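You operate a simulated robot arm through the tools that you are given. There is no shell and no other tool. Be economical: measure what you need, move in short steps, check, and stop when the job is done.

You are at the controls of a simulated two-armed robot. One attempt, no reset.

TASK
Pull the collar off the mould and brush the sand off its base.
Fine: hold the mould while you pull; collar into the steel tray; use the purple brush and stand it back in its cup.

It is judged by the outcome, as a careful person would: the job done as asked, and still so three seconds after it is handed in. It fails if anything else is knocked over, pushed out of place, dropped, spilled or broken.

THE ROBOT
Two 7-joint arms with two-finger parallel grippers on one trunk, on a base that drives. Base frame: it is fixed to the floor where the robot stands at the start and does not move with it; the origin is under the middle of the robot, x ahead of it, y to its left, z up. Readings come in cm, degrees, newtons and seconds.
The left shoulder is at the start at [6, 14.3, 92.6], the right one opposite. With the tool pointing down near the work surface each hand reaches from about 30 to 72 cm from the robot's upright axis, wherever it stands, measured 20 degrees to its own side. Places, roughly: bin [50, -30, 90]; one dot brush cup of the grey stand [70, -30, 90]. Payload 1.57 kg a hand.
Tool frame (each hand has its own): the origin (TCP) lies between the finger pads and is the grasp point; the fingertips stand 3 cm ahead of it; z points along the fingers, y is the line along which they close. The gripper opens to 11 cm. The fingers are 2.4 cm wide and 1.2 cm thick; the gripper's body (4.8 by 11.2 cm) begins 7.8 cm behind the TCP.
Orientation is that of the tool frame in the base frame, as [roll, pitch, yaw] about the fixed x, y, z axes, in that order (R = Rz(yaw) Ry(pitch) Rx(roll)). With the fingers straight down and closing along the base's y, the tool's x points along the base's -x, its y along +y and its z along -z.

THE INTERFACE
- The arms move only by the tool step_arm. It takes "left_motion", "right_motion" or both (then of equal length, played together; a hand with none holds still); each is a list of rows, each an object of numbers (a shift or turn left out is 0, a gripper value left out holds the last): "dx", "dy", "dz": the shift along the tool's x, y, z in mm; "rx", "ry", "rz": the turn, a rotation vector about the tool's x, y, z in degrees; "hand": the closure, from 0 (fully open) to 1 (shut). In form: [{"dx": .., "dy": .., "dz": .., "rx": .., "ry": .., "rz": .., "hand": ..}, ...]. A call has 1 to 8 rows; each row shifts and turns the commanded pose from where the row before left it, along the tool's axes as they then stand. Rows are played at 5 a second. More than 5 cm and 8.6 degrees between two rows, or a gripper value outside its range, and nothing of the call is played. A pose out of reach is approached as far as the arm can. The call stops where the force on the tool passes 40 N (or 10 N more than at its start, if that is more) or the arm is blocked; 0.2 s more then pass. Each finger travels about 4.5 cm/s and halts on what it meets, pressing with about 28 N; the grip force reading is that of the motor and also rises with nothing between the fingers. The clock runs only during rows and for 0.2 s after the last one: add rows that do not move to give the fingers time. The reply holds the time, the measured pose of the TCP, the force on the tool along the base axes, the opening and the grip force, in the units named above and with some noise.
- Cameras (640 x 400 px; columns grow to the right, rows downward): "scene" is now at [4.8, -0.36, 153.51]; the picture's right is [-0.05, -1.00, 0.00], its down [-0.77, 0.04, -0.64] and it looks along [0.64, -0.03, -0.77] (base axes); focal length 263 px, centre (320, 200). "left" rides on the left gripper at [7, -1.6, -14.1] in its tool frame; the picture's right is [0.23, 0.97, 0.00], its down [-0.85, 0.20, -0.48] and it looks along [-0.47, 0.11, 0.88] (tool axes); focal length 222 px, centre (320, 200). "right" rides on the right gripper at [7, 1.6, -14.1] in its tool frame; the picture's right is [-0.23, 0.97, 0.00], its down [-0.86, -0.20, -0.48] and it looks along [-0.47, -0.11, 0.88] (tool axes); focal length 222 px, centre (320, 200). There is no depth. A picture from a camera that has moved, and an enlarged one, comes with that camera's place and axes in the base frame and with its lens.
- grab_frame(camera): a new picture of that camera. The clock stands still meanwhile.
- move_column(by): slides the trunk up (or, below 0, down) by that many cm; the arms and the scene camera ride with it, the base frame stays. It gives what a move gives, with no picture.
- steer(legs): drives the robot by 1 to 6 legs, each [ahead, left, turn to the left] in cm, cm and degrees, along the robot's own axes; the way and the turn of a leg run together, so that a leg with both is an arc; at most 150 cm and 180 degrees a leg. The arms and the cameras ride along, it lands a little off, and it stops where it bumps. It gives what a move gives.
- aim_head(pan, tilt): turns the head with the scene camera to pan (to the left, within 86 degrees either way) and tilt (down, from -29 to 69), counted from straight ahead of the robot. It gives what a move gives.
- close_up(camera, box): a new picture of the part [left, top, right, bottom] of that camera's present view, enlarged. The clock stands still meanwhile.
- close_job(): hands the job in; it is judged then, once.

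Go step by step. Nothing tells you exact positions but the pictures and the camera data: compare them with the known pose of the tool, close in by small moves and look again before you grip or let go. The budget is 120 turns and 88 pictures, counting those below and the enlarged ones. Unless the task says otherwise, let go and move clear before handing in, and close with one line.

The tools are called by a JSON object that holds its "method" and its "body". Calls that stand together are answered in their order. step_arm: Moves the arms, as the interface text tells. Its arguments: {"type":"object","properties":{"left_motion":{"type":"array"},"right_motion":{"type":"array"}},"required":[]} The other tools are called the same way: move_column (by) slides the trunk up or down; steer (legs) drives the base; aim_head (pan, tilt) turns the head that bears the scene camera; grab_frame (camera) takes a picture; close_up (camera, box) takes an enlarged picture of a part of a camera's view; close_job () hands the job in.

At the start:

```text
time_s: 0.0
left_position: [59.81, 22.85, 99.98]
left_tcp_rot: [180.0, -0.1, 180.0]
left_force: [0.7, -0.5, 0.0]
left_gripper_width: 11.01
left_grip_force: 0.0
right_position: [44.44, -21.15, 100.04]
right_tcp_rot: [180.0, -0.1, -179.9]
right_force: [0.2, 0.5, 0.6]
right_gripper_width: 11.0
right_grip_force: 0.0
trunk travel left (down, up): [-52.5, 6.5]
robot x, y, heading: [-0.12, -0.2, 0.2]
head pan, tilt: [-2.9, 50.2]
```

scene: 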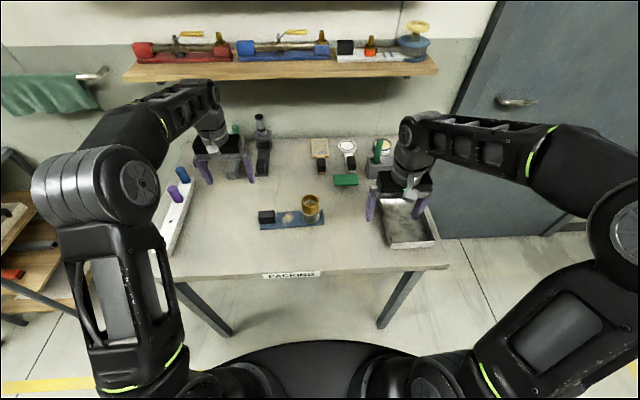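
right: 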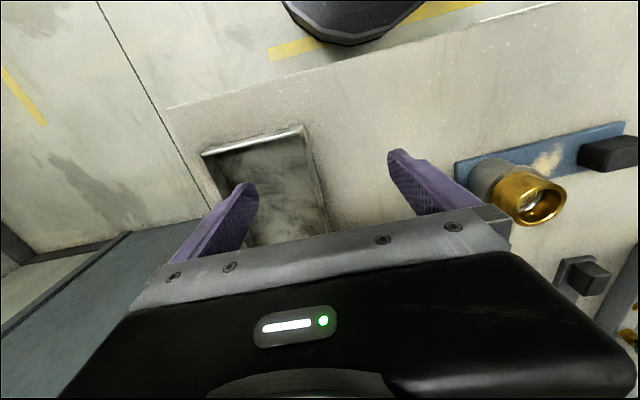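
left: 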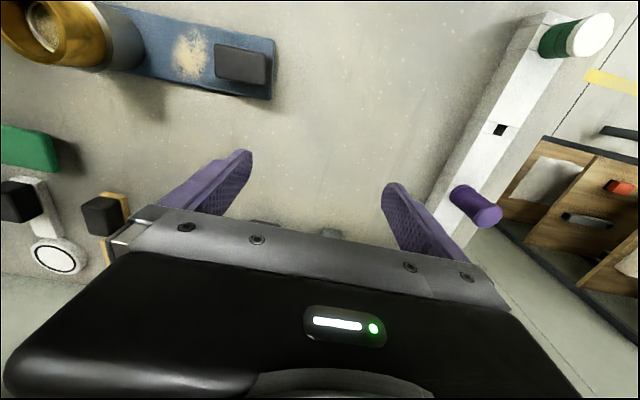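

I see the blue base with a brass collar on a mould in the middle of the table, a steel tray to the right, and cups and brushes at the back and on the left. I'll enlarge the key areas before moving.

{"method": "close_up", "body": {"camera": "scene", "box": [240, 170, 360, 245]}}

{"method": "close_up", "body": {"camera": "scene", "box": [290, 110, 450, 210]}}

{"method": "close_up", "body": {"camera": "scene", "box": [140, 100, 300, 200]}}

```text
5.33 times, centred on (300, 208) of scene
camera zoom: at [4.8, -0.36, 153.51], right [-0.05, -1.0, 0.0], down [-0.77, 0.04, -0.64], along [0.64, -0.03, -0.77], focal length 1402 px, centre (427, 160)
```

zoom: 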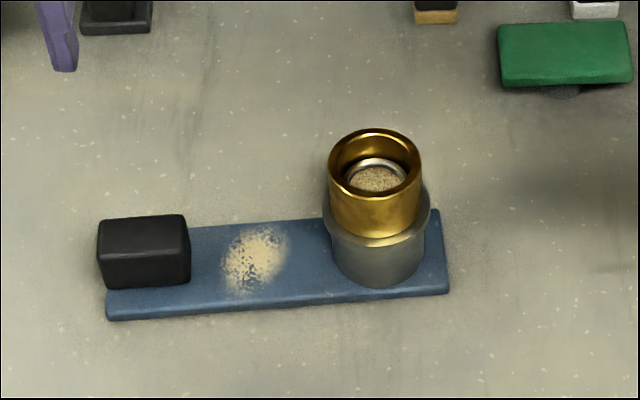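

```text
4.00 times, centred on (370, 160) of scene
camera zoom: at [4.8, -0.36, 153.51], right [-0.05, -1.0, 0.0], down [-0.77, 0.04, -0.64], along [0.64, -0.03, -0.77], focal length 1052 px, centre (120, 360)
```

zoom: 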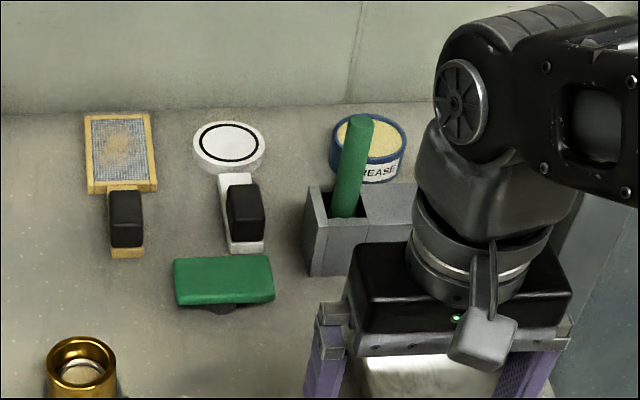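

```text
4.00 times, centred on (220, 150) of scene
camera zoom: at [4.8, -0.36, 153.51], right [-0.05, -1.0, 0.0], down [-0.77, 0.04, -0.64], along [0.64, -0.03, -0.77], focal length 1052 px, centre (720, 400)
```

zoom: 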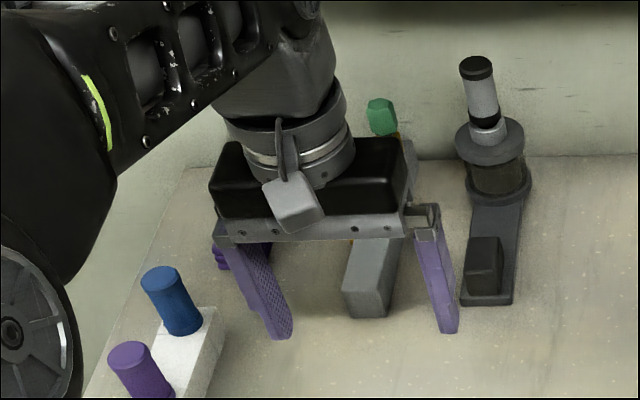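

The white rack on the left holds cylinders, including a purple one, and the grey stand at the back right holds a green brush. I'll look closer at the rack and the left hand's view.

{"method": "close_up", "body": {"camera": "left", "box": [420, 0, 640, 240]}}

{"method": "close_up", "body": {"camera": "left", "box": [0, 0, 300, 190]}}

{"method": "step_arm", "body": {"left_motion": [{"dz": -50}, {"dz": -30, "dx": 40}, {"dx": 50}, {"dx": 50}, {"dx": 40}], "right_motion": [{"dz": -50}, {"dz": -50}, {"dx": 50}, {"dx": 20}, {}]}}

{"method": "grab_frame", "body": {"camera": "scene"}}

{"method": "grab_frame", "body": {"camera": "left"}}

{"method": "grab_frame", "body": {"camera": "right"}}

```text
1.67 times, centred on (530, 120) of left
camera zoom: at [52.75, 21.22, 114.08], right [-0.23, 0.97, 0.0], down [0.85, 0.2, 0.48], along [0.47, 0.11, -0.88], focal length 370 px, centre (-30, 333)
```

zoom: 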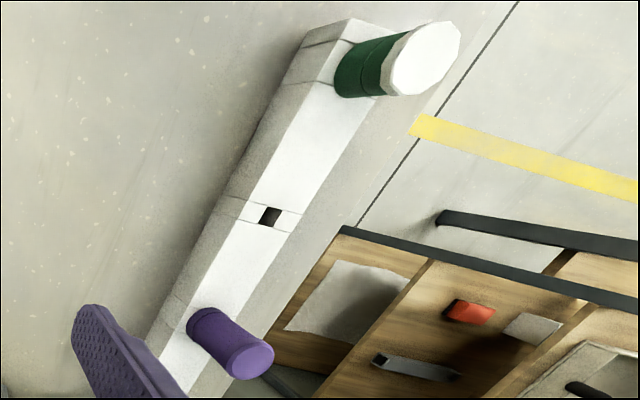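

```text
2.11 times, centred on (150, 95) of left
camera zoom: at [52.75, 21.22, 114.08], right [-0.23, 0.97, 0.0], down [0.85, 0.2, 0.48], along [0.47, 0.11, -0.88], focal length 468 px, centre (678, 421)
```

zoom: 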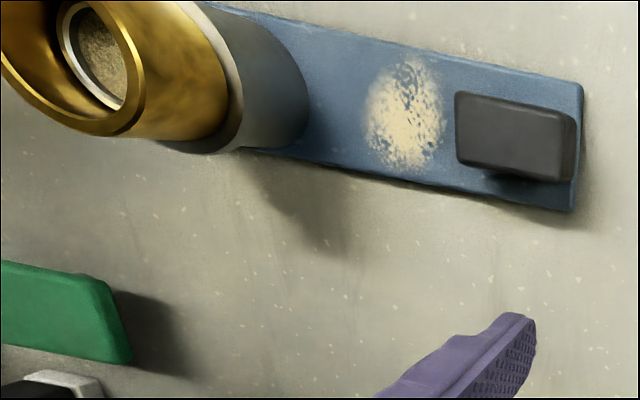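

```text
time_s: 1.2
left_position: [41.36, 23.07, 108.04]
left_tcp_rot: [-179.9, 0.2, -180.0]
left_force: [-0.1, 0.6, 0.6]
left_gripper_width: 11.0
left_grip_force: 0.1
right_position: [37.31, -21.13, 109.88]
right_tcp_rot: [-180.0, 0.0, -180.0]
right_force: [-0.5, -0.8, 0.6]
right_gripper_width: 11.01
right_grip_force: 0.0
trunk travel left (down, up): [-52.5, 6.5]
robot x, y, heading: [-0.1, -0.19, -0.1]
head pan, tilt: [-2.9, 50.2]
```

```text
79 pictures are left
camera scene: at [4.69, -0.3, 153.52], right [-0.05, -1.0, 0.0], down [-0.77, 0.04, -0.64], along [0.64, -0.03, -0.77], focal length 263 px, centre (320, 200)
```

scene: 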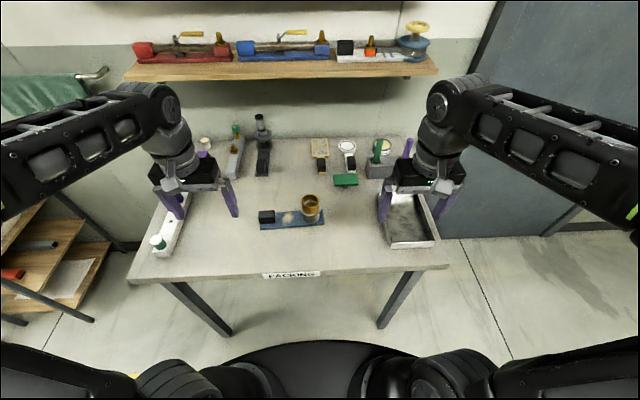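

```text
78 pictures are left
camera left: at [34.55, 21.44, 122.07], right [-0.23, 0.97, 0.0], down [0.85, 0.2, 0.48], along [0.47, 0.11, -0.88], focal length 222 px, centre (320, 200)
```

left: 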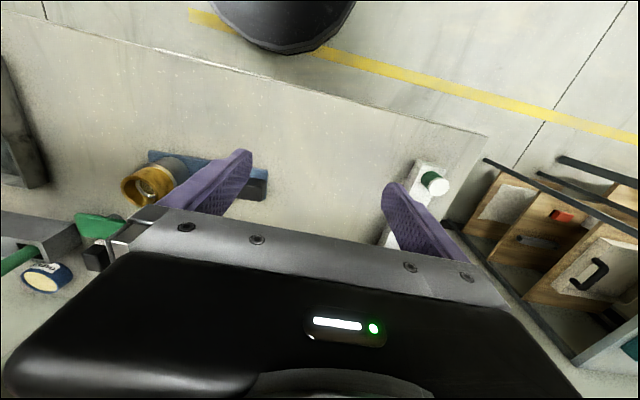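

```text
77 pictures are left
camera right: at [30.3, -19.68, 124.07], right [0.23, 0.97, 0.0], down [0.85, -0.2, 0.48], along [0.47, -0.11, -0.88], focal length 222 px, centre (320, 200)
```

right: 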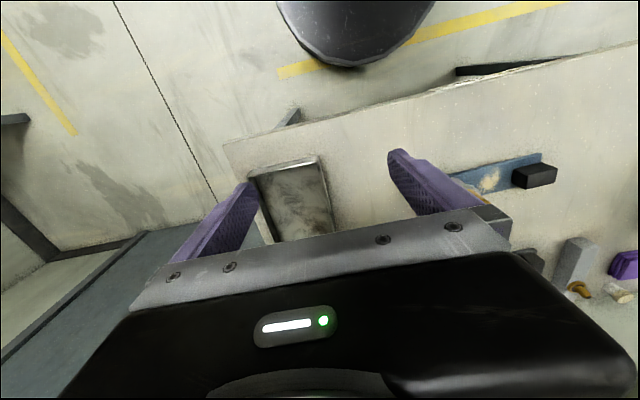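

A purple handle shows in the grey stand on the right, next to the green one. I'll enlarge that and the back-left group.

{"method": "close_up", "body": {"camera": "scene", "box": [300, 125, 460, 225]}}

{"method": "close_up", "body": {"camera": "scene", "box": [180, 105, 300, 180]}}

{"method": "close_up", "body": {"camera": "scene", "box": [250, 185, 330, 235]}}

```text
4.00 times, centred on (380, 175) of scene
camera zoom: at [4.69, -0.3, 153.52], right [-0.05, -1.0, 0.0], down [-0.77, 0.04, -0.64], along [0.64, -0.03, -0.77], focal length 1052 px, centre (80, 300)
```

zoom: 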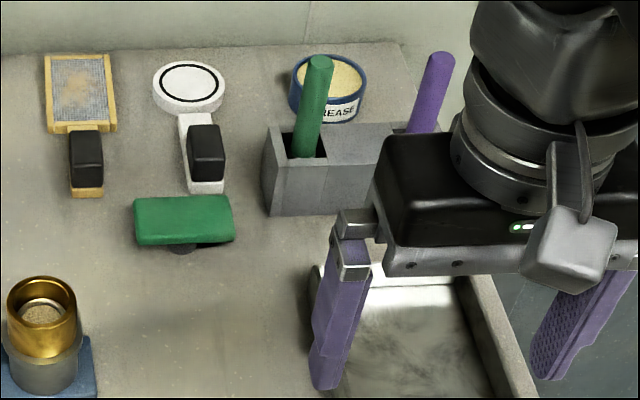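

```text
5.33 times, centred on (240, 142) of scene
camera zoom: at [4.69, -0.3, 153.52], right [-0.05, -1.0, 0.0], down [-0.77, 0.04, -0.64], along [0.64, -0.03, -0.77], focal length 1402 px, centre (747, 507)
```

zoom: 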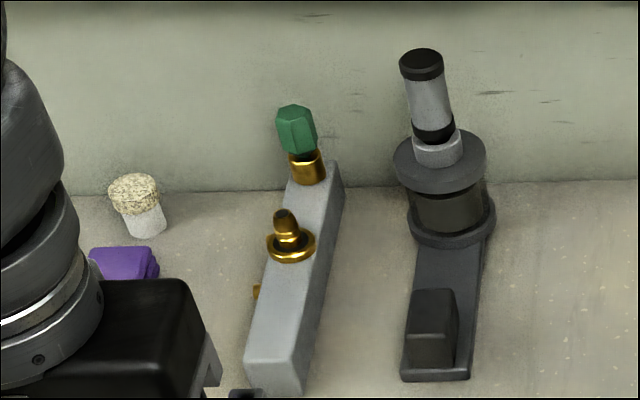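

```text
8.00 times, centred on (290, 210) of scene
camera zoom: at [4.69, -0.3, 153.52], right [-0.05, -1.0, 0.0], down [-0.77, 0.04, -0.64], along [0.64, -0.03, -0.77], focal length 2103 px, centre (560, 120)
```

zoom: 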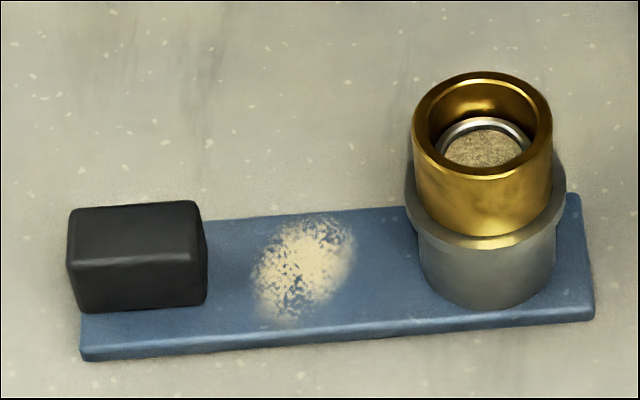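

The purple brush stands upright in the right-hand cup of the grey stand at about [71, -31]. That is near the edge of reach, so I'll drive forward first.

{"method": "steer", "body": {"legs": [[9, 0, 0]]}}

{"method": "step_arm", "body": {"right_motion": [{"dx": 50}, {"dx": 40}, {}], "left_motion": [{"dx": 40}, {"dx": 30}, {}]}}

{"method": "grab_frame", "body": {"camera": "scene"}}

{"method": "grab_frame", "body": {"camera": "right"}}

```text
time_s: 2.3
left_position: [50.6, 23.1, 108.01]
left_tcp_rot: [-180.0, -0.1, -179.9]
left_force: [0.9, -0.4, -0.6]
left_gripper_width: 11.02
left_grip_force: 0.0
right_position: [46.47, -21.2, 109.61]
right_tcp_rot: [179.9, -0.1, -179.9]
right_force: [0.5, 1.1, 0.3]
right_gripper_width: 11.0
right_grip_force: 0.0
trunk travel left (down, up): [-52.5, 6.5]
robot x, y, heading: [9.19, -0.15, 0.0]
head pan, tilt: [-2.9, 50.2]
```

```text
time_s: 3.1
left_position: [43.7, 23.17, 107.92]
left_tcp_rot: [180.0, 0.0, -179.9]
left_force: [0.0, -0.2, 0.5]
left_gripper_width: 11.01
left_grip_force: 0.1
right_position: [37.58, -21.22, 109.64]
right_tcp_rot: [-180.0, -0.1, -180.0]
right_force: [-0.3, 0.1, -0.5]
right_gripper_width: 11.02
right_grip_force: 0.1
trunk travel left (down, up): [-52.5, 6.5]
robot x, y, heading: [9.06, 0.18, -0.1]
head pan, tilt: [-2.9, 50.2]
```

```text
73 pictures are left
camera scene: at [13.88, -0.42, 153.51], right [-0.05, -1.0, 0.0], down [-0.77, 0.04, -0.64], along [0.64, -0.03, -0.77], focal length 263 px, centre (320, 200)
```

scene: 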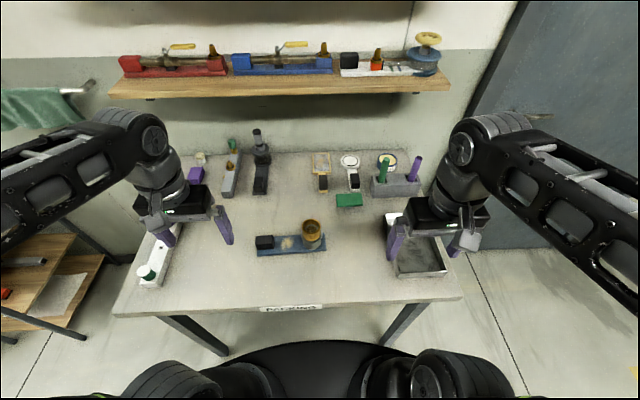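

```text
72 pictures are left
camera right: at [30.56, -19.74, 123.88], right [0.22, 0.97, 0.0], down [0.86, -0.2, 0.48], along [0.47, -0.11, -0.88], focal length 222 px, centre (320, 200)
```

right: 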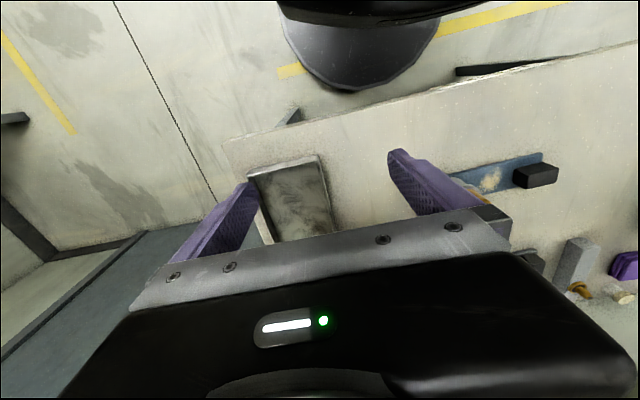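

{"method": "close_up", "body": {"camera": "scene", "box": [248, 206, 344, 266]}}

{"method": "close_up", "body": {"camera": "scene", "box": [340, 140, 484, 230]}}

{"method": "close_up", "body": {"camera": "scene", "box": [360, 200, 480, 290]}}

```text
6.67 times, centred on (296, 236) of scene
camera zoom: at [13.88, -0.42, 153.51], right [-0.05, -1.0, 0.0], down [-0.77, 0.04, -0.64], along [0.64, -0.03, -0.77], focal length 1753 px, centre (480, -40)
```

zoom: 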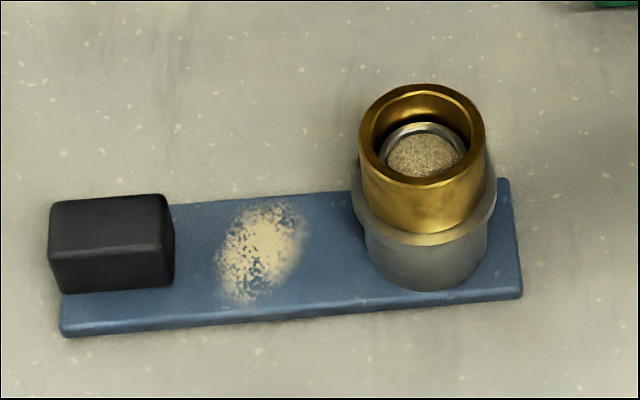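

```text
4.44 times, centred on (412, 185) of scene
camera zoom: at [13.88, -0.42, 153.51], right [-0.05, -1.0, 0.0], down [-0.77, 0.04, -0.64], along [0.64, -0.03, -0.77], focal length 1168 px, centre (-89, 267)
```

zoom: 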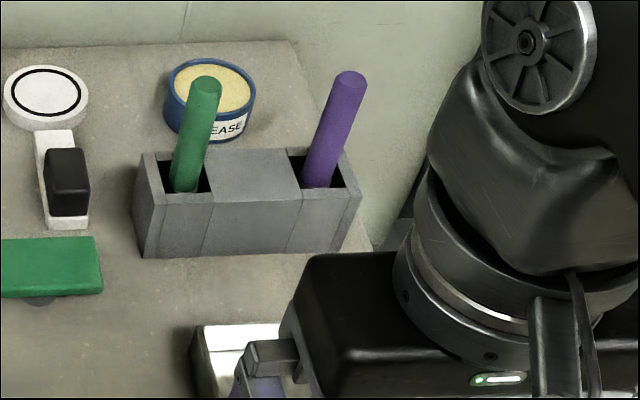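

```text
4.44 times, centred on (420, 245) of scene
camera zoom: at [13.88, -0.42, 153.51], right [-0.05, -1.0, 0.0], down [-0.77, 0.04, -0.64], along [0.64, -0.03, -0.77], focal length 1168 px, centre (-124, 0)
```

zoom: 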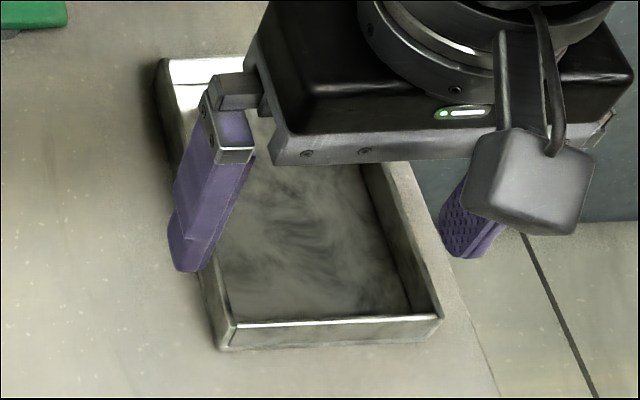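

The mould sits at about [53.7, 0] with the collar from z ≈ 91 to 95, and the black block on its base is at about [53.4, 13.3]. I'll bring both hands above these points and check.

{"method": "step_arm", "body": {"left_motion": [{"dx": -33, "dy": -33, "hand": 0.38}, {"dx": -32, "dy": -33}, {"dx": -32, "dy": -33}, {"dz": 50}, {"dz": 20}, {}], "right_motion": [{"dx": -27, "dy": 35, "hand": 0.25}, {"dx": -27, "dy": 35}, {"dx": -27, "dy": 35}, {"dx": -27, "dy": 35}, {"dx": -27, "dy": 36}, {"dx": -26, "dy": 36}]}}

{"method": "grab_frame", "body": {"camera": "left"}}

{"method": "grab_frame", "body": {"camera": "right"}}

{"method": "close_up", "body": {"camera": "scene", "box": [220, 160, 380, 260]}}

```text
time_s: 4.5
left_position: [53.15, 13.38, 100.82]
left_tcp_rot: [-179.8, 0.0, -179.9]
left_force: [0.3, 0.0, 0.0]
left_gripper_width: 6.81
left_grip_force: 0.2
right_position: [53.81, 0.43, 109.81]
right_tcp_rot: [-179.9, 0.0, -179.9]
right_force: [-0.5, -0.1, -0.2]
right_gripper_width: 8.25
right_grip_force: 0.1
trunk travel left (down, up): [-52.5, 6.5]
robot x, y, heading: [8.89, -0.22, 0.2]
head pan, tilt: [-2.9, 50.2]
```

```text
68 pictures are left
camera left: at [46.32, 11.67, 114.97], right [-0.23, 0.97, 0.0], down [0.85, 0.2, 0.48], along [0.47, 0.11, -0.88], focal length 222 px, centre (320, 200)
```

left: 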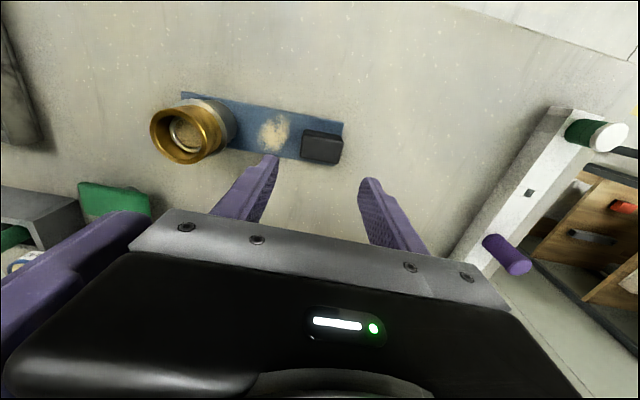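

```text
67 pictures are left
camera right: at [46.78, 2.04, 124.05], right [0.23, 0.97, 0.0], down [0.86, -0.2, 0.48], along [0.47, -0.11, -0.88], focal length 222 px, centre (320, 200)
```

right: 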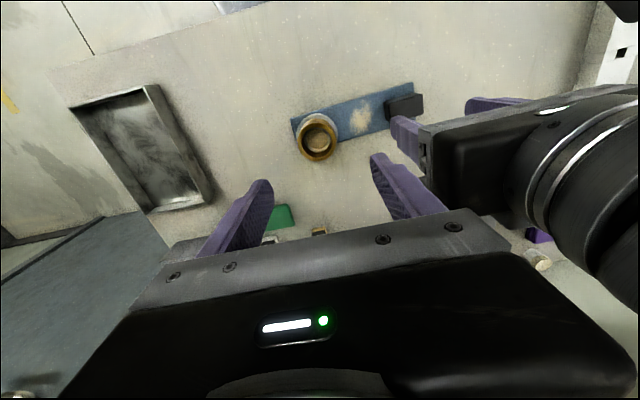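

```text
4.00 times, centred on (300, 210) of scene
camera zoom: at [13.81, -0.15, 153.51], right [-0.05, -1.0, 0.0], down [-0.77, 0.04, -0.64], along [0.64, -0.03, -0.77], focal length 1052 px, centre (400, 160)
```

zoom: 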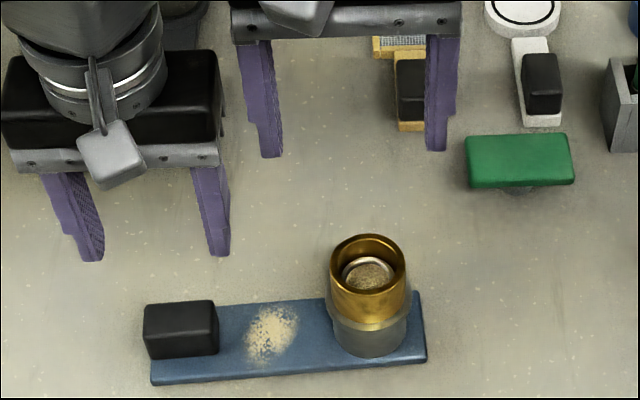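

Both cameras confirm the positions: collar centre at about [53.4, 0.2] and block centre at about [53.0, 13.4]. I'll lower the left hand around the block and the right hand part way.

{"method": "step_arm", "body": {"left_motion": [{"dz": 50}, {"dz": 40}, {"dz": 14}, {}], "right_motion": [{"dx": 3, "dy": -2}, {"dz": 40}, {"dz": 40}, {}]}}

{"method": "grab_frame", "body": {"camera": "left"}}

{"method": "grab_frame", "body": {"camera": "right"}}

{"method": "close_up", "body": {"camera": "scene", "box": [220, 160, 380, 260]}}

```text
time_s: 5.5
left_position: [53.25, 13.29, 90.42]
left_tcp_rot: [-180.0, 0.0, -179.9]
left_force: [0.8, -0.7, 0.4]
left_gripper_width: 6.83
left_grip_force: 0.0
right_position: [53.11, -0.09, 101.61]
right_tcp_rot: [-179.9, -0.1, -179.9]
right_force: [-0.5, -0.2, 0.0]
right_gripper_width: 8.25
right_grip_force: 0.0
trunk travel left (down, up): [-52.5, 6.5]
robot x, y, heading: [8.55, 0.07, 0.0]
head pan, tilt: [-2.9, 50.2]
```

```text
65 pictures are left
camera left: at [46.26, 11.63, 104.62], right [-0.23, 0.97, 0.0], down [0.85, 0.2, 0.48], along [0.47, 0.11, -0.88], focal length 222 px, centre (320, 200)
```

left: 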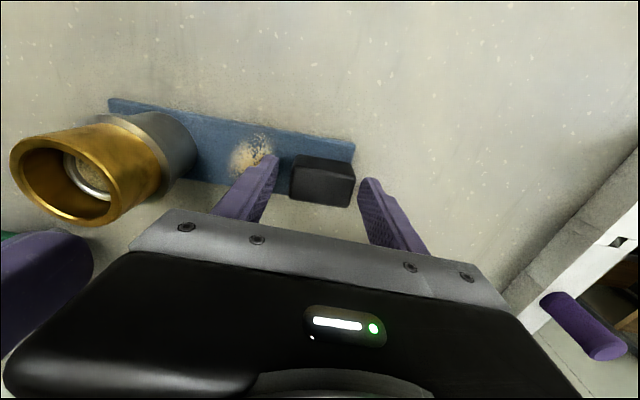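

```text
64 pictures are left
camera right: at [46.21, 1.39, 115.93], right [0.23, 0.97, 0.0], down [0.86, -0.2, 0.48], along [0.47, -0.11, -0.88], focal length 222 px, centre (320, 200)
```

right: 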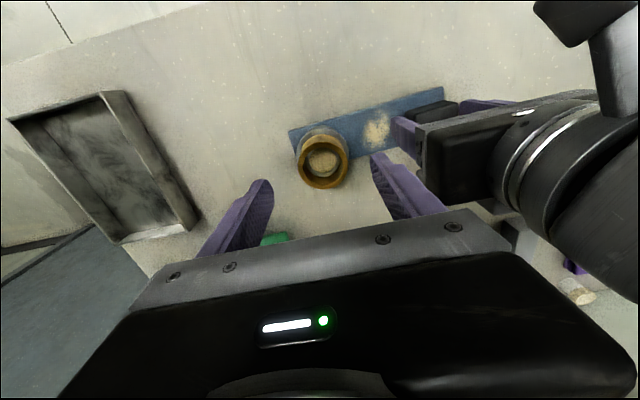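

```text
4.00 times, centred on (300, 210) of scene
camera zoom: at [13.79, -0.34, 153.51], right [-0.05, -1.0, 0.0], down [-0.77, 0.04, -0.64], along [0.64, -0.03, -0.77], focal length 1052 px, centre (400, 160)
```

zoom: 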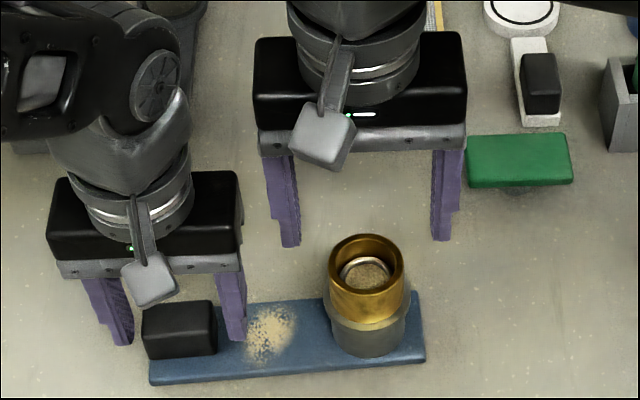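

I want to check the fore-aft alignment of the left fingers with the block before closing.

{"method": "close_up", "body": {"camera": "left", "box": [200, 90, 440, 240]}}

{"method": "close_up", "body": {"camera": "scene", "box": [230, 205, 290, 260]}}

```text
2.67 times, centred on (320, 165) of left
camera zoom: at [46.26, 11.63, 104.62], right [-0.23, 0.97, 0.0], down [0.85, 0.2, 0.48], along [0.47, 0.11, -0.88], focal length 592 px, centre (320, 293)
```

zoom: 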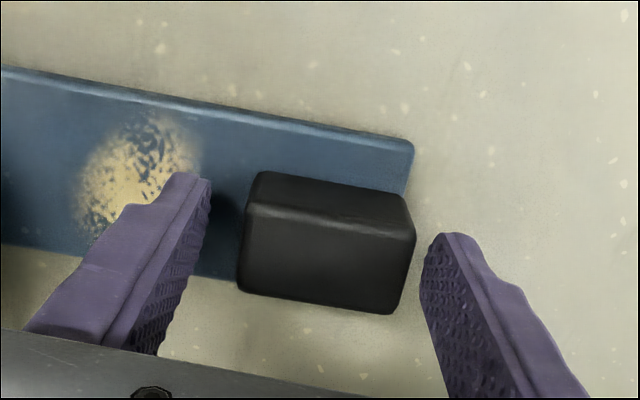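

```text
7.27 times, centred on (260, 232) of scene
camera zoom: at [13.79, -0.34, 153.51], right [-0.05, -1.0, 0.0], down [-0.77, 0.04, -0.64], along [0.64, -0.03, -0.77], focal length 1912 px, centre (756, -36)
```

zoom: 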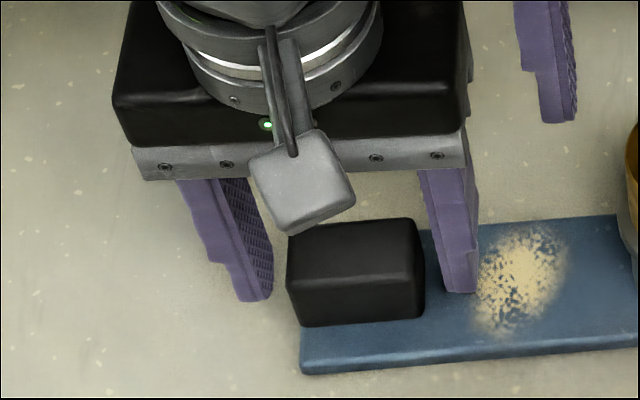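

The block is well centred between the left fingers, so I'll lower slightly and close on it.

{"method": "step_arm", "body": {"left_motion": [{"dz": 5}, {"hand": 1}, {}, {}, {}]}}

{"method": "close_up", "body": {"camera": "scene", "box": [230, 190, 350, 265]}}

{"method": "close_up", "body": {"camera": "right", "box": [200, 80, 440, 230]}}

```text
time_s: 6.7
left_position: [53.27, 13.31, 90.04]
left_tcp_rot: [179.9, 0.0, -180.0]
left_force: [-0.1, 0.4, 0.0]
left_gripper_width: 5.07
left_grip_force: 28.2
right_position: [53.25, -0.12, 101.65]
right_tcp_rot: [-180.0, 0.0, -179.9]
right_force: [-0.6, 0.7, -0.3]
right_gripper_width: 8.25
right_grip_force: 0.1
trunk travel left (down, up): [-52.5, 6.5]
robot x, y, heading: [8.89, -0.21, 0.2]
head pan, tilt: [-2.9, 50.2]
```

```text
5.33 times, centred on (290, 228) of scene
camera zoom: at [13.83, -0.33, 153.51], right [-0.05, -1.0, 0.0], down [-0.77, 0.04, -0.64], along [0.64, -0.03, -0.77], focal length 1402 px, centre (480, 53)
```

zoom: 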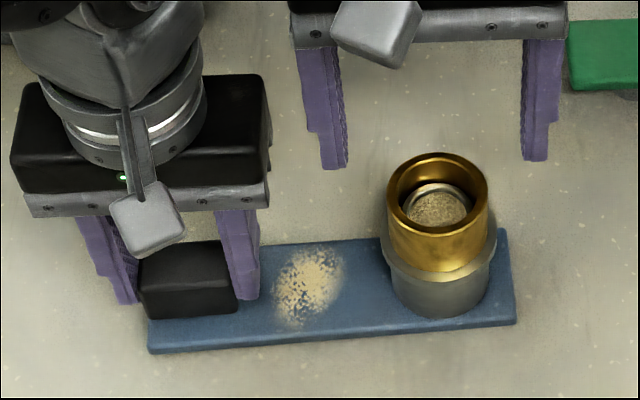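

```text
2.67 times, centred on (320, 155) of right
camera zoom: at [46.23, 1.41, 115.94], right [0.23, 0.97, 0.0], down [0.86, -0.2, 0.48], along [0.47, -0.11, -0.88], focal length 592 px, centre (320, 320)
```

zoom: 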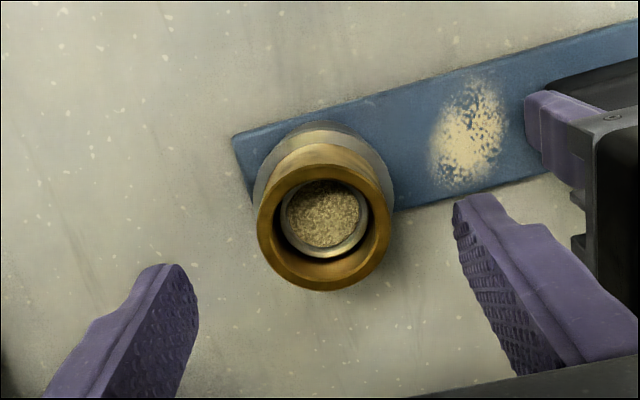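

The block is gripped. I'll now lower the right hand around the collar and stop just above the mould's shoulder.

{"method": "step_arm", "body": {"right_motion": [{"dx": -4, "dy": -1, "dz": 30}, {"dz": 30}, {"dz": 10}, {}]}}

{"method": "close_up", "body": {"camera": "right", "box": [200, 80, 440, 230]}}

{"method": "close_up", "body": {"camera": "scene", "box": [230, 190, 350, 265]}}

{"method": "close_up", "body": {"camera": "left", "box": [0, 60, 240, 270]}}

```text
time_s: 7.7
left_position: [53.17, 13.3, 90.0]
left_tcp_rot: [180.0, 0.0, -179.9]
left_force: [-0.3, -1.0, -0.8]
left_gripper_width: 4.97
left_grip_force: 28.1
right_position: [53.53, -0.27, 94.79]
right_tcp_rot: [-179.9, -0.1, -179.9]
right_force: [0.0, 0.0, -0.5]
right_gripper_width: 8.24
right_grip_force: 0.1
trunk travel left (down, up): [-52.5, 6.5]
robot x, y, heading: [9.12, -0.1, 0.0]
head pan, tilt: [-2.9, 50.2]
```

```text
2.67 times, centred on (320, 155) of right
camera zoom: at [46.6, 1.19, 109.04], right [0.23, 0.97, 0.0], down [0.86, -0.2, 0.48], along [0.47, -0.11, -0.88], focal length 592 px, centre (320, 320)
```

zoom: 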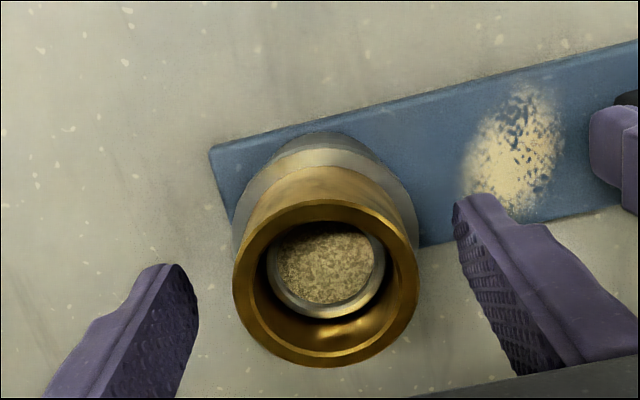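

```text
5.33 times, centred on (290, 228) of scene
camera zoom: at [13.83, -0.34, 153.51], right [-0.05, -1.0, 0.0], down [-0.77, 0.04, -0.64], along [0.64, -0.03, -0.77], focal length 1402 px, centre (480, 53)
```

zoom: 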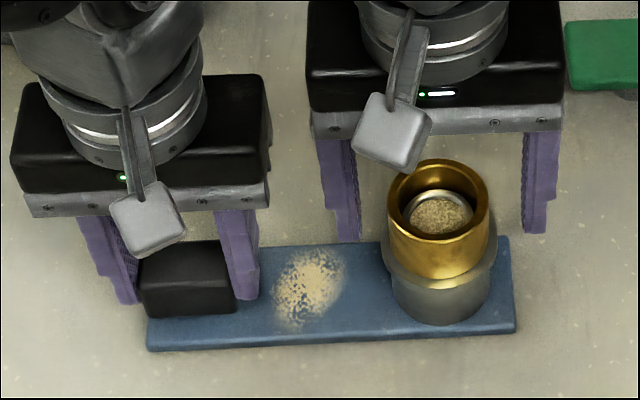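

```text
1.90 times, centred on (120, 165) of left
camera zoom: at [46.33, 11.67, 104.06], right [-0.23, 0.97, 0.0], down [0.85, 0.2, 0.48], along [0.47, 0.11, -0.88], focal length 423 px, centre (701, 267)
```

zoom: 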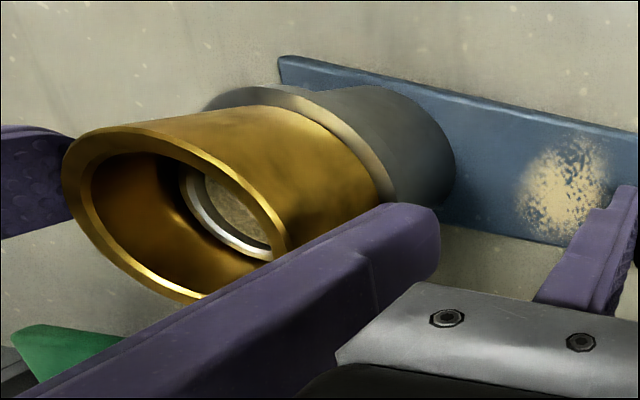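

The collar's rim is near z ≈ 94 and its bottom near 91. I'll lower 4 mm more, close on it, and check before pulling.

{"method": "step_arm", "body": {"right_motion": [{"dz": 4}, {"hand": 1}, {}, {}, {}]}}

{"method": "close_up", "body": {"camera": "scene", "box": [230, 190, 350, 265]}}

```text
time_s: 8.9
left_position: [53.22, 13.3, 90.05]
left_tcp_rot: [-179.9, 0.0, -179.9]
left_force: [-0.1, -8.6, 0.0]
left_gripper_width: 4.93
left_grip_force: 27.8
right_position: [53.49, -0.16, 94.35]
right_tcp_rot: [179.9, -0.1, -179.7]
right_force: [-0.7, 8.8, -1.7]
right_gripper_width: 5.09
right_grip_force: 28.5
trunk travel left (down, up): [-52.5, 6.5]
robot x, y, heading: [8.86, 0.36, 0.1]
head pan, tilt: [-2.9, 50.2]
```

```text
5.33 times, centred on (290, 228) of scene
camera zoom: at [13.84, -0.33, 153.51], right [-0.05, -1.0, 0.0], down [-0.77, 0.04, -0.64], along [0.64, -0.03, -0.77], focal length 1402 px, centre (480, 53)
```

zoom: 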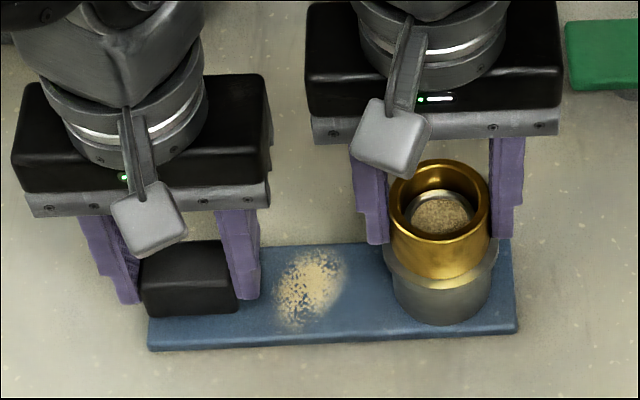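

Gripped with a small sideways load. I'll relax that by 1 mm and pull straight up in small steps, watching the forces.

{"method": "step_arm", "body": {"right_motion": [{"dy": 1}, {"dz": -2}, {"dz": -2}, {"dz": -2}, {}]}}

{"method": "close_up", "body": {"camera": "scene", "box": [230, 190, 350, 265]}}

```text
time_s: 10.1
left_position: [53.05, 13.3, 89.91]
left_tcp_rot: [179.9, -0.1, -179.8]
left_force: [1.3, 0.9, 0.8]
left_gripper_width: 4.95
left_grip_force: 28.1
right_position: [53.68, -0.22, 95.0]
right_tcp_rot: [179.9, 0.0, -179.9]
right_force: [-2.2, -0.5, -0.6]
right_gripper_width: 5.08
right_grip_force: 28.0
trunk travel left (down, up): [-52.5, 6.5]
robot x, y, heading: [9.1, 0.11, -0.1]
head pan, tilt: [-2.9, 50.2]
```

```text
5.33 times, centred on (290, 228) of scene
camera zoom: at [13.83, -0.33, 153.51], right [-0.05, -1.0, 0.0], down [-0.77, 0.04, -0.64], along [0.64, -0.03, -0.77], focal length 1402 px, centre (480, 53)
```

zoom: 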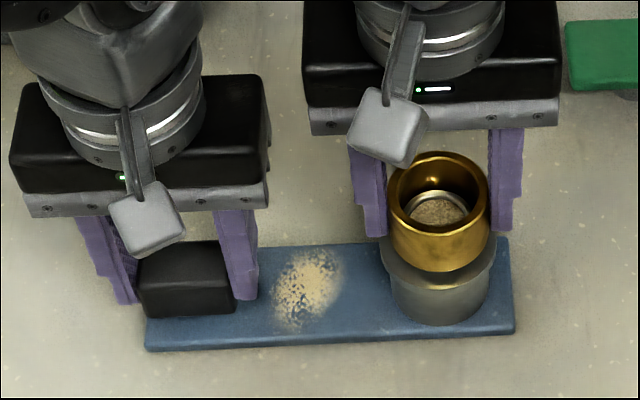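

The collar is sliding up with little force and the mould stays put. I'll keep lifting it clear.

{"method": "step_arm", "body": {"right_motion": [{"dz": -5}, {"dz": -8}, {"dz": -10}, {"dz": -15}, {"dz": -25}, {"dz": -30}, {}]}}

{"method": "grab_frame", "body": {"camera": "scene"}}

{"method": "close_up", "body": {"camera": "left", "box": [0, 0, 320, 200]}}

```text
time_s: 11.7
left_position: [53.34, 13.4, 89.93]
left_tcp_rot: [-180.0, 0.1, -179.9]
left_force: [-0.9, 0.4, 1.6]
left_gripper_width: 4.95
left_grip_force: 28.1
right_position: [53.55, -0.15, 104.37]
right_tcp_rot: [180.0, 0.1, -179.9]
right_force: [0.3, -0.3, -1.2]
right_gripper_width: 5.08
right_grip_force: 28.1
trunk travel left (down, up): [-52.5, 6.5]
robot x, y, heading: [8.75, 0.01, -0.1]
head pan, tilt: [-2.9, 50.2]
```

```text
53 pictures are left
camera scene: at [13.84, -0.33, 153.51], right [-0.05, -1.0, 0.0], down [-0.77, 0.04, -0.64], along [0.64, -0.03, -0.77], focal length 263 px, centre (320, 200)
```

scene: 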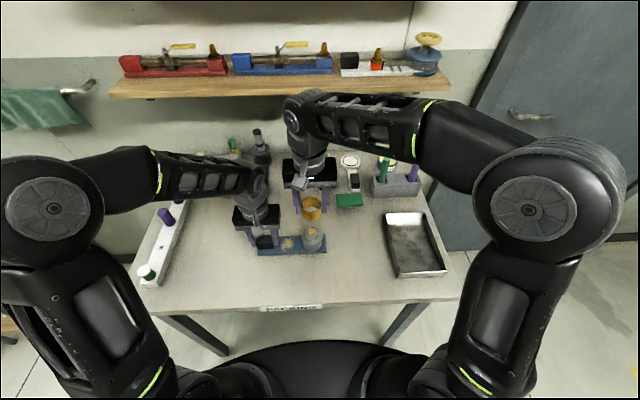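

```text
2.00 times, centred on (160, 100) of left
camera zoom: at [46.34, 11.69, 104.06], right [-0.23, 0.97, 0.0], down [0.85, 0.2, 0.48], along [0.47, 0.11, -0.88], focal length 444 px, centre (640, 400)
```

zoom: 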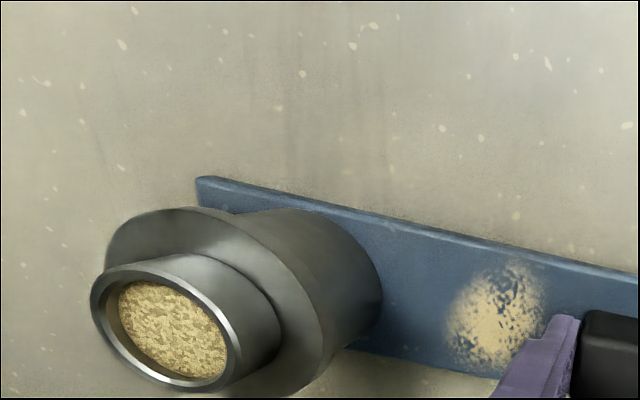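

The collar is free. I'll carry it over the tray, whose centre is at about [51.5, -30].

{"method": "step_arm", "body": {"right_motion": [{"dx": 3, "dy": -42}, {"dx": 3, "dy": -43}, {"dx": 3, "dy": -43}, {"dx": 4, "dy": -43}, {"dx": 4, "dy": -43}, {"dx": 4, "dy": -43}, {"dx": 4, "dy": -43}, {}]}}

{"method": "step_arm", "body": {"right_motion": [{"dz": 45}, {"dz": 40}, {"dz": 20}, {}]}}

{"method": "close_up", "body": {"camera": "scene", "box": [352, 190, 480, 290]}}

{"method": "grab_frame", "body": {"camera": "right"}}

```text
time_s: 13.5
left_position: [53.2, 13.34, 90.02]
left_tcp_rot: [-179.9, 0.0, -179.9]
left_force: [0.1, 1.1, 0.1]
left_gripper_width: 4.95
left_grip_force: 28.5
right_position: [51.13, -30.0, 104.42]
right_tcp_rot: [-180.0, 0.0, -179.8]
right_force: [0.3, 0.5, -0.3]
right_gripper_width: 5.08
right_grip_force: 28.1
trunk travel left (down, up): [-52.5, 6.5]
robot x, y, heading: [9.26, 0.2, 0.3]
head pan, tilt: [-2.9, 50.2]
```

```text
time_s: 14.5
left_position: [53.18, 13.38, 89.98]
left_tcp_rot: [-180.0, 0.0, -179.9]
left_force: [0.4, -0.7, 0.3]
left_gripper_width: 4.99
left_grip_force: 28.5
right_position: [51.27, -30.22, 93.65]
right_tcp_rot: [-180.0, 0.2, -179.9]
right_force: [0.9, 0.4, -1.1]
right_gripper_width: 5.07
right_grip_force: 27.7
trunk travel left (down, up): [-52.5, 6.5]
robot x, y, heading: [8.86, -0.05, 0.2]
head pan, tilt: [-2.9, 50.2]
```

```text
4.00 times, centred on (416, 240) of scene
camera zoom: at [13.83, -0.35, 153.51], right [-0.05, -1.0, 0.0], down [-0.77, 0.04, -0.64], along [0.64, -0.03, -0.77], focal length 1052 px, centre (-64, 40)
```

zoom: 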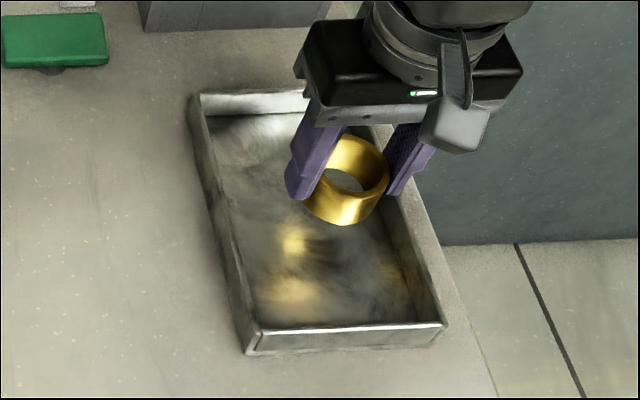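

```text
50 pictures are left
camera right: at [44.26, -28.69, 108.05], right [0.23, 0.97, 0.0], down [0.86, -0.2, 0.48], along [0.47, -0.11, -0.88], focal length 222 px, centre (320, 200)
```

right: 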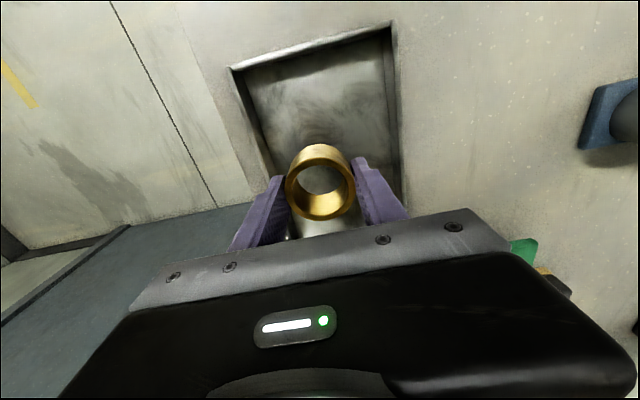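

The collar is over the tray. I'll shift about 1 cm toward the tray's centre and 3 cm back, then set it down.

{"method": "step_arm", "body": {"right_motion": [{"dx": 30, "dy": 10}, {"dz": 35}, {"dz": 5}, {"dz": 3}, {}]}}

{"method": "close_up", "body": {"camera": "scene", "box": [352, 190, 480, 290]}}

```text
time_s: 15.7
left_position: [53.2, 13.44, 90.0]
left_tcp_rot: [180.0, 0.0, -179.9]
left_force: [-0.5, 0.3, 0.1]
left_gripper_width: 4.95
left_grip_force: 27.9
right_position: [48.02, -29.12, 89.63]
right_tcp_rot: [-179.9, 0.0, -179.9]
right_force: [0.3, 0.9, -1.3]
right_gripper_width: 5.1
right_grip_force: 28.3
trunk travel left (down, up): [-52.5, 6.5]
robot x, y, heading: [9.16, -0.22, 0.0]
head pan, tilt: [-2.9, 50.2]
```

```text
4.00 times, centred on (416, 240) of scene
camera zoom: at [13.83, -0.34, 153.51], right [-0.05, -1.0, 0.0], down [-0.77, 0.04, -0.64], along [0.64, -0.03, -0.77], focal length 1052 px, centre (-64, 40)
```

zoom: 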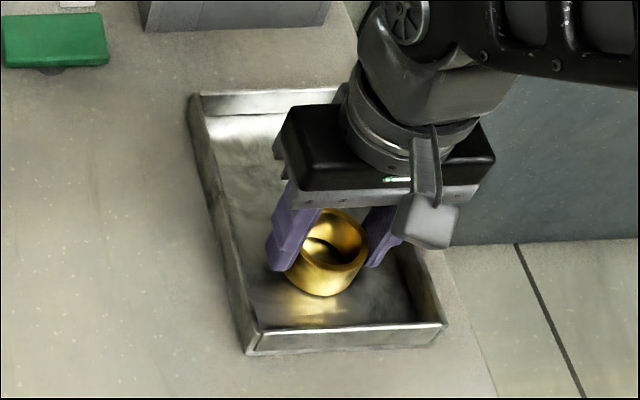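

Not quite touching yet, so I'll ease down in 2 mm steps.

{"method": "step_arm", "body": {"right_motion": [{"dz": 2}, {"dz": 2}, {}]}}

```text
time_s: 16.5
left_position: [53.09, 13.43, 90.05]
left_tcp_rot: [-180.0, 0.0, -179.9]
left_force: [-0.3, -0.1, -0.4]
left_gripper_width: 4.98
left_grip_force: 27.7
right_position: [47.98, -29.06, 89.41]
right_tcp_rot: [-180.0, 0.3, -179.9]
right_force: [-1.9, -1.6, 36.1]
right_gripper_width: 5.11
right_grip_force: 27.8
trunk travel left (down, up): [-52.5, 6.5]
robot x, y, heading: [9.22, -0.09, 0.4]
head pan, tilt: [-2.9, 50.2]
```

Contact at z ≈ 89.4. I'll ease up 2 mm to take off the load, open moderately, and rise clear. The left hand also lets go of the block.

{"method": "step_arm", "body": {"right_motion": [{"dz": -2}, {"hand": 0.36}, {}, {}, {"dz": -40}, {"dz": -50}, {"dz": -40}, {}]}}

{"method": "step_arm", "body": {"left_motion": [{"hand": 0.4}, {}, {}, {"dz": -40}, {"dz": -50}, {"dx": 30, "dy": 30}, {"dx": 30, "dy": 40}, {}]}}

{"method": "grab_frame", "body": {"camera": "scene"}}

```text
time_s: 18.3
left_position: [53.28, 13.41, 89.94]
left_tcp_rot: [-179.9, 0.0, -179.9]
left_force: [-0.2, -0.2, 0.6]
left_gripper_width: 4.97
left_grip_force: 27.9
right_position: [48.09, -29.36, 102.36]
right_tcp_rot: [-179.9, 0.1, -179.8]
right_force: [-0.1, 0.1, 0.2]
right_gripper_width: 7.03
right_grip_force: 0.1
trunk travel left (down, up): [-52.5, 6.5]
robot x, y, heading: [8.89, -0.04, 0.1]
head pan, tilt: [-2.9, 50.2]
```

```text
time_s: 20.1
left_position: [47.44, 20.4, 99.06]
left_tcp_rot: [-180.0, 0.1, -179.9]
left_force: [0.2, -0.3, 0.2]
left_gripper_width: 6.59
left_grip_force: 0.0
right_position: [48.11, -29.27, 102.28]
right_tcp_rot: [-180.0, 0.0, -179.9]
right_force: [0.8, 1.0, 0.3]
right_gripper_width: 7.05
right_grip_force: 0.0
trunk travel left (down, up): [-52.5, 6.5]
robot x, y, heading: [9.17, -0.45, 0.1]
head pan, tilt: [-2.9, 50.2]
```

```text
48 pictures are left
camera scene: at [13.85, -0.38, 153.51], right [-0.05, -1.0, 0.0], down [-0.77, 0.04, -0.64], along [0.64, -0.03, -0.77], focal length 263 px, centre (320, 200)
```

scene: 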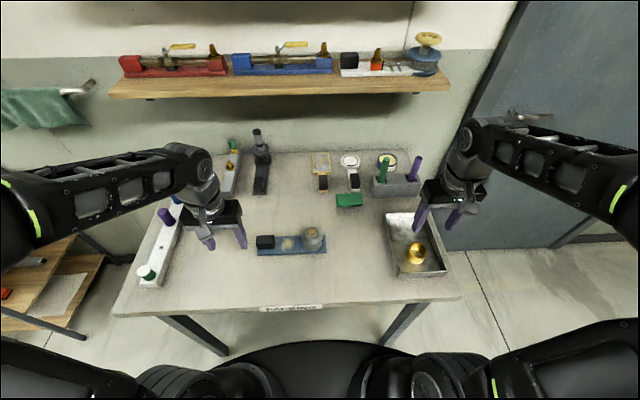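

The collar is standing in the tray. Next I'll drive 4 cm closer, raise the right hand and bring it near the purple brush.

{"method": "steer", "body": {"legs": [[4, 0, 0]]}}

{"method": "step_arm", "body": {"right_motion": [{"dz": -45, "hand": 0.45}, {"dz": -35}, {"dx": -45, "dy": -10}, {"dx": -45, "dy": -10}, {"dx": -40, "dy": -10}, {}]}}

{"method": "grab_frame", "body": {"camera": "right"}}

{"method": "close_up", "body": {"camera": "scene", "box": [340, 130, 484, 220]}}

```text
time_s: 21.0
left_position: [51.5, 20.38, 99.02]
left_tcp_rot: [-179.9, -0.2, -180.0]
left_force: [1.0, 1.3, -0.2]
left_gripper_width: 6.59
left_grip_force: 0.0
right_position: [52.35, -29.47, 102.28]
right_tcp_rot: [180.0, -0.2, -179.9]
right_force: [0.3, 0.1, -0.3]
right_gripper_width: 7.03
right_grip_force: 0.0
trunk travel left (down, up): [-52.5, 6.5]
robot x, y, heading: [13.11, 0.27, 0.2]
head pan, tilt: [-2.9, 50.2]
```

```text
time_s: 22.4
left_position: [51.5, 20.54, 98.92]
left_tcp_rot: [-180.0, 0.0, -179.9]
left_force: [0.0, 0.9, 0.6]
left_gripper_width: 6.59
left_grip_force: 0.1
right_position: [63.16, -31.56, 110.42]
right_tcp_rot: [-179.9, 0.0, -179.8]
right_force: [0.6, 0.2, 0.1]
right_gripper_width: 6.07
right_grip_force: 0.0
right hand out of reach, approached as far as the arm can: row 5
trunk travel left (down, up): [-52.5, 6.5]
robot x, y, heading: [12.68, 0.17, 0.3]
head pan, tilt: [-2.9, 50.2]
```

```text
47 pictures are left
camera right: at [56.12, -30.1, 124.61], right [0.22, 0.97, 0.0], down [0.85, -0.2, 0.48], along [0.47, -0.11, -0.88], focal length 222 px, centre (320, 200)
```

right: 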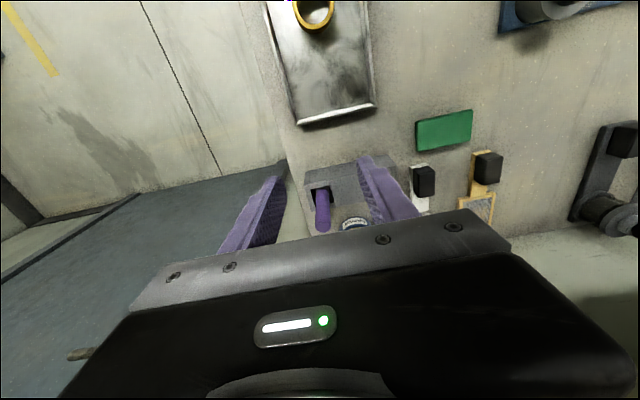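

```text
4.44 times, centred on (412, 175) of scene
camera zoom: at [17.9, -0.09, 153.51], right [-0.05, -1.0, 0.0], down [-0.77, 0.04, -0.64], along [0.64, -0.03, -0.77], focal length 1168 px, centre (-89, 311)
```

zoom: 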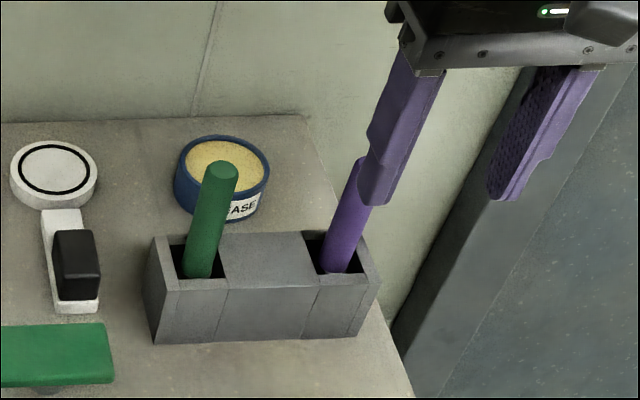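

The brush is at about [73, -33.8], with its top near z = 100.5, and the arm is short of reach here. I'll raise the trunk and look down to see how much room there is to the table.

{"method": "move_column", "body": {"by": 6.3}}

{"method": "aim_head", "body": {"pan": -2.9, "tilt": 69}}

{"method": "grab_frame", "body": {"camera": "scene"}}

```text
time_s: 23.4
left_position: [51.54, 20.45, 105.35]
left_tcp_rot: [180.0, 0.0, -179.9]
left_force: [-0.1, -0.3, 0.2]
left_gripper_width: 6.57
left_grip_force: 0.0
right_position: [63.06, -31.82, 116.65]
right_tcp_rot: [-180.0, 0.2, -179.9]
right_force: [-0.8, 1.0, 0.6]
right_gripper_width: 6.05
right_grip_force: 0.0
trunk travel left (down, up): [-58.8, 0.2]
robot x, y, heading: [13.03, -0.1, -0.1]
head pan, tilt: [-2.9, 50.2]
```

```text
time_s: 24.2
left_position: [51.52, 20.42, 105.29]
left_tcp_rot: [180.0, 0.0, -179.9]
left_force: [0.2, 0.3, 0.4]
left_gripper_width: 6.61
left_grip_force: 0.0
right_position: [62.97, -31.81, 116.61]
right_tcp_rot: [179.9, 0.1, -179.9]
right_force: [0.0, -0.1, 0.3]
right_gripper_width: 6.05
right_grip_force: 0.0
trunk travel left (down, up): [-58.8, 0.2]
robot x, y, heading: [12.74, -0.09, 0.1]
head pan, tilt: [-2.9, 68.8]
```

```text
45 pictures are left
camera scene: at [15.74, -0.24, 157.64], right [-0.05, -1.0, 0.0], down [-0.93, 0.05, -0.36], along [0.36, -0.02, -0.93], focal length 263 px, centre (320, 200)
```

scene: 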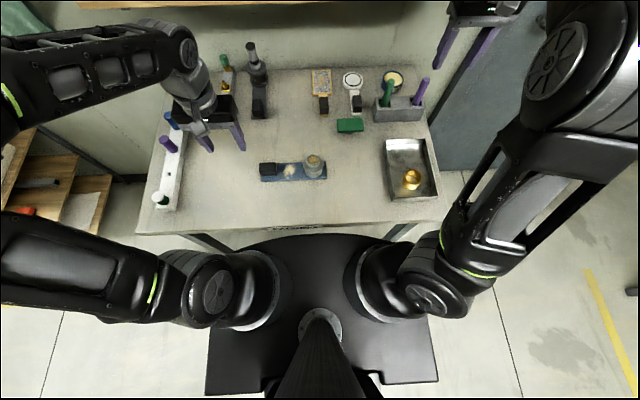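

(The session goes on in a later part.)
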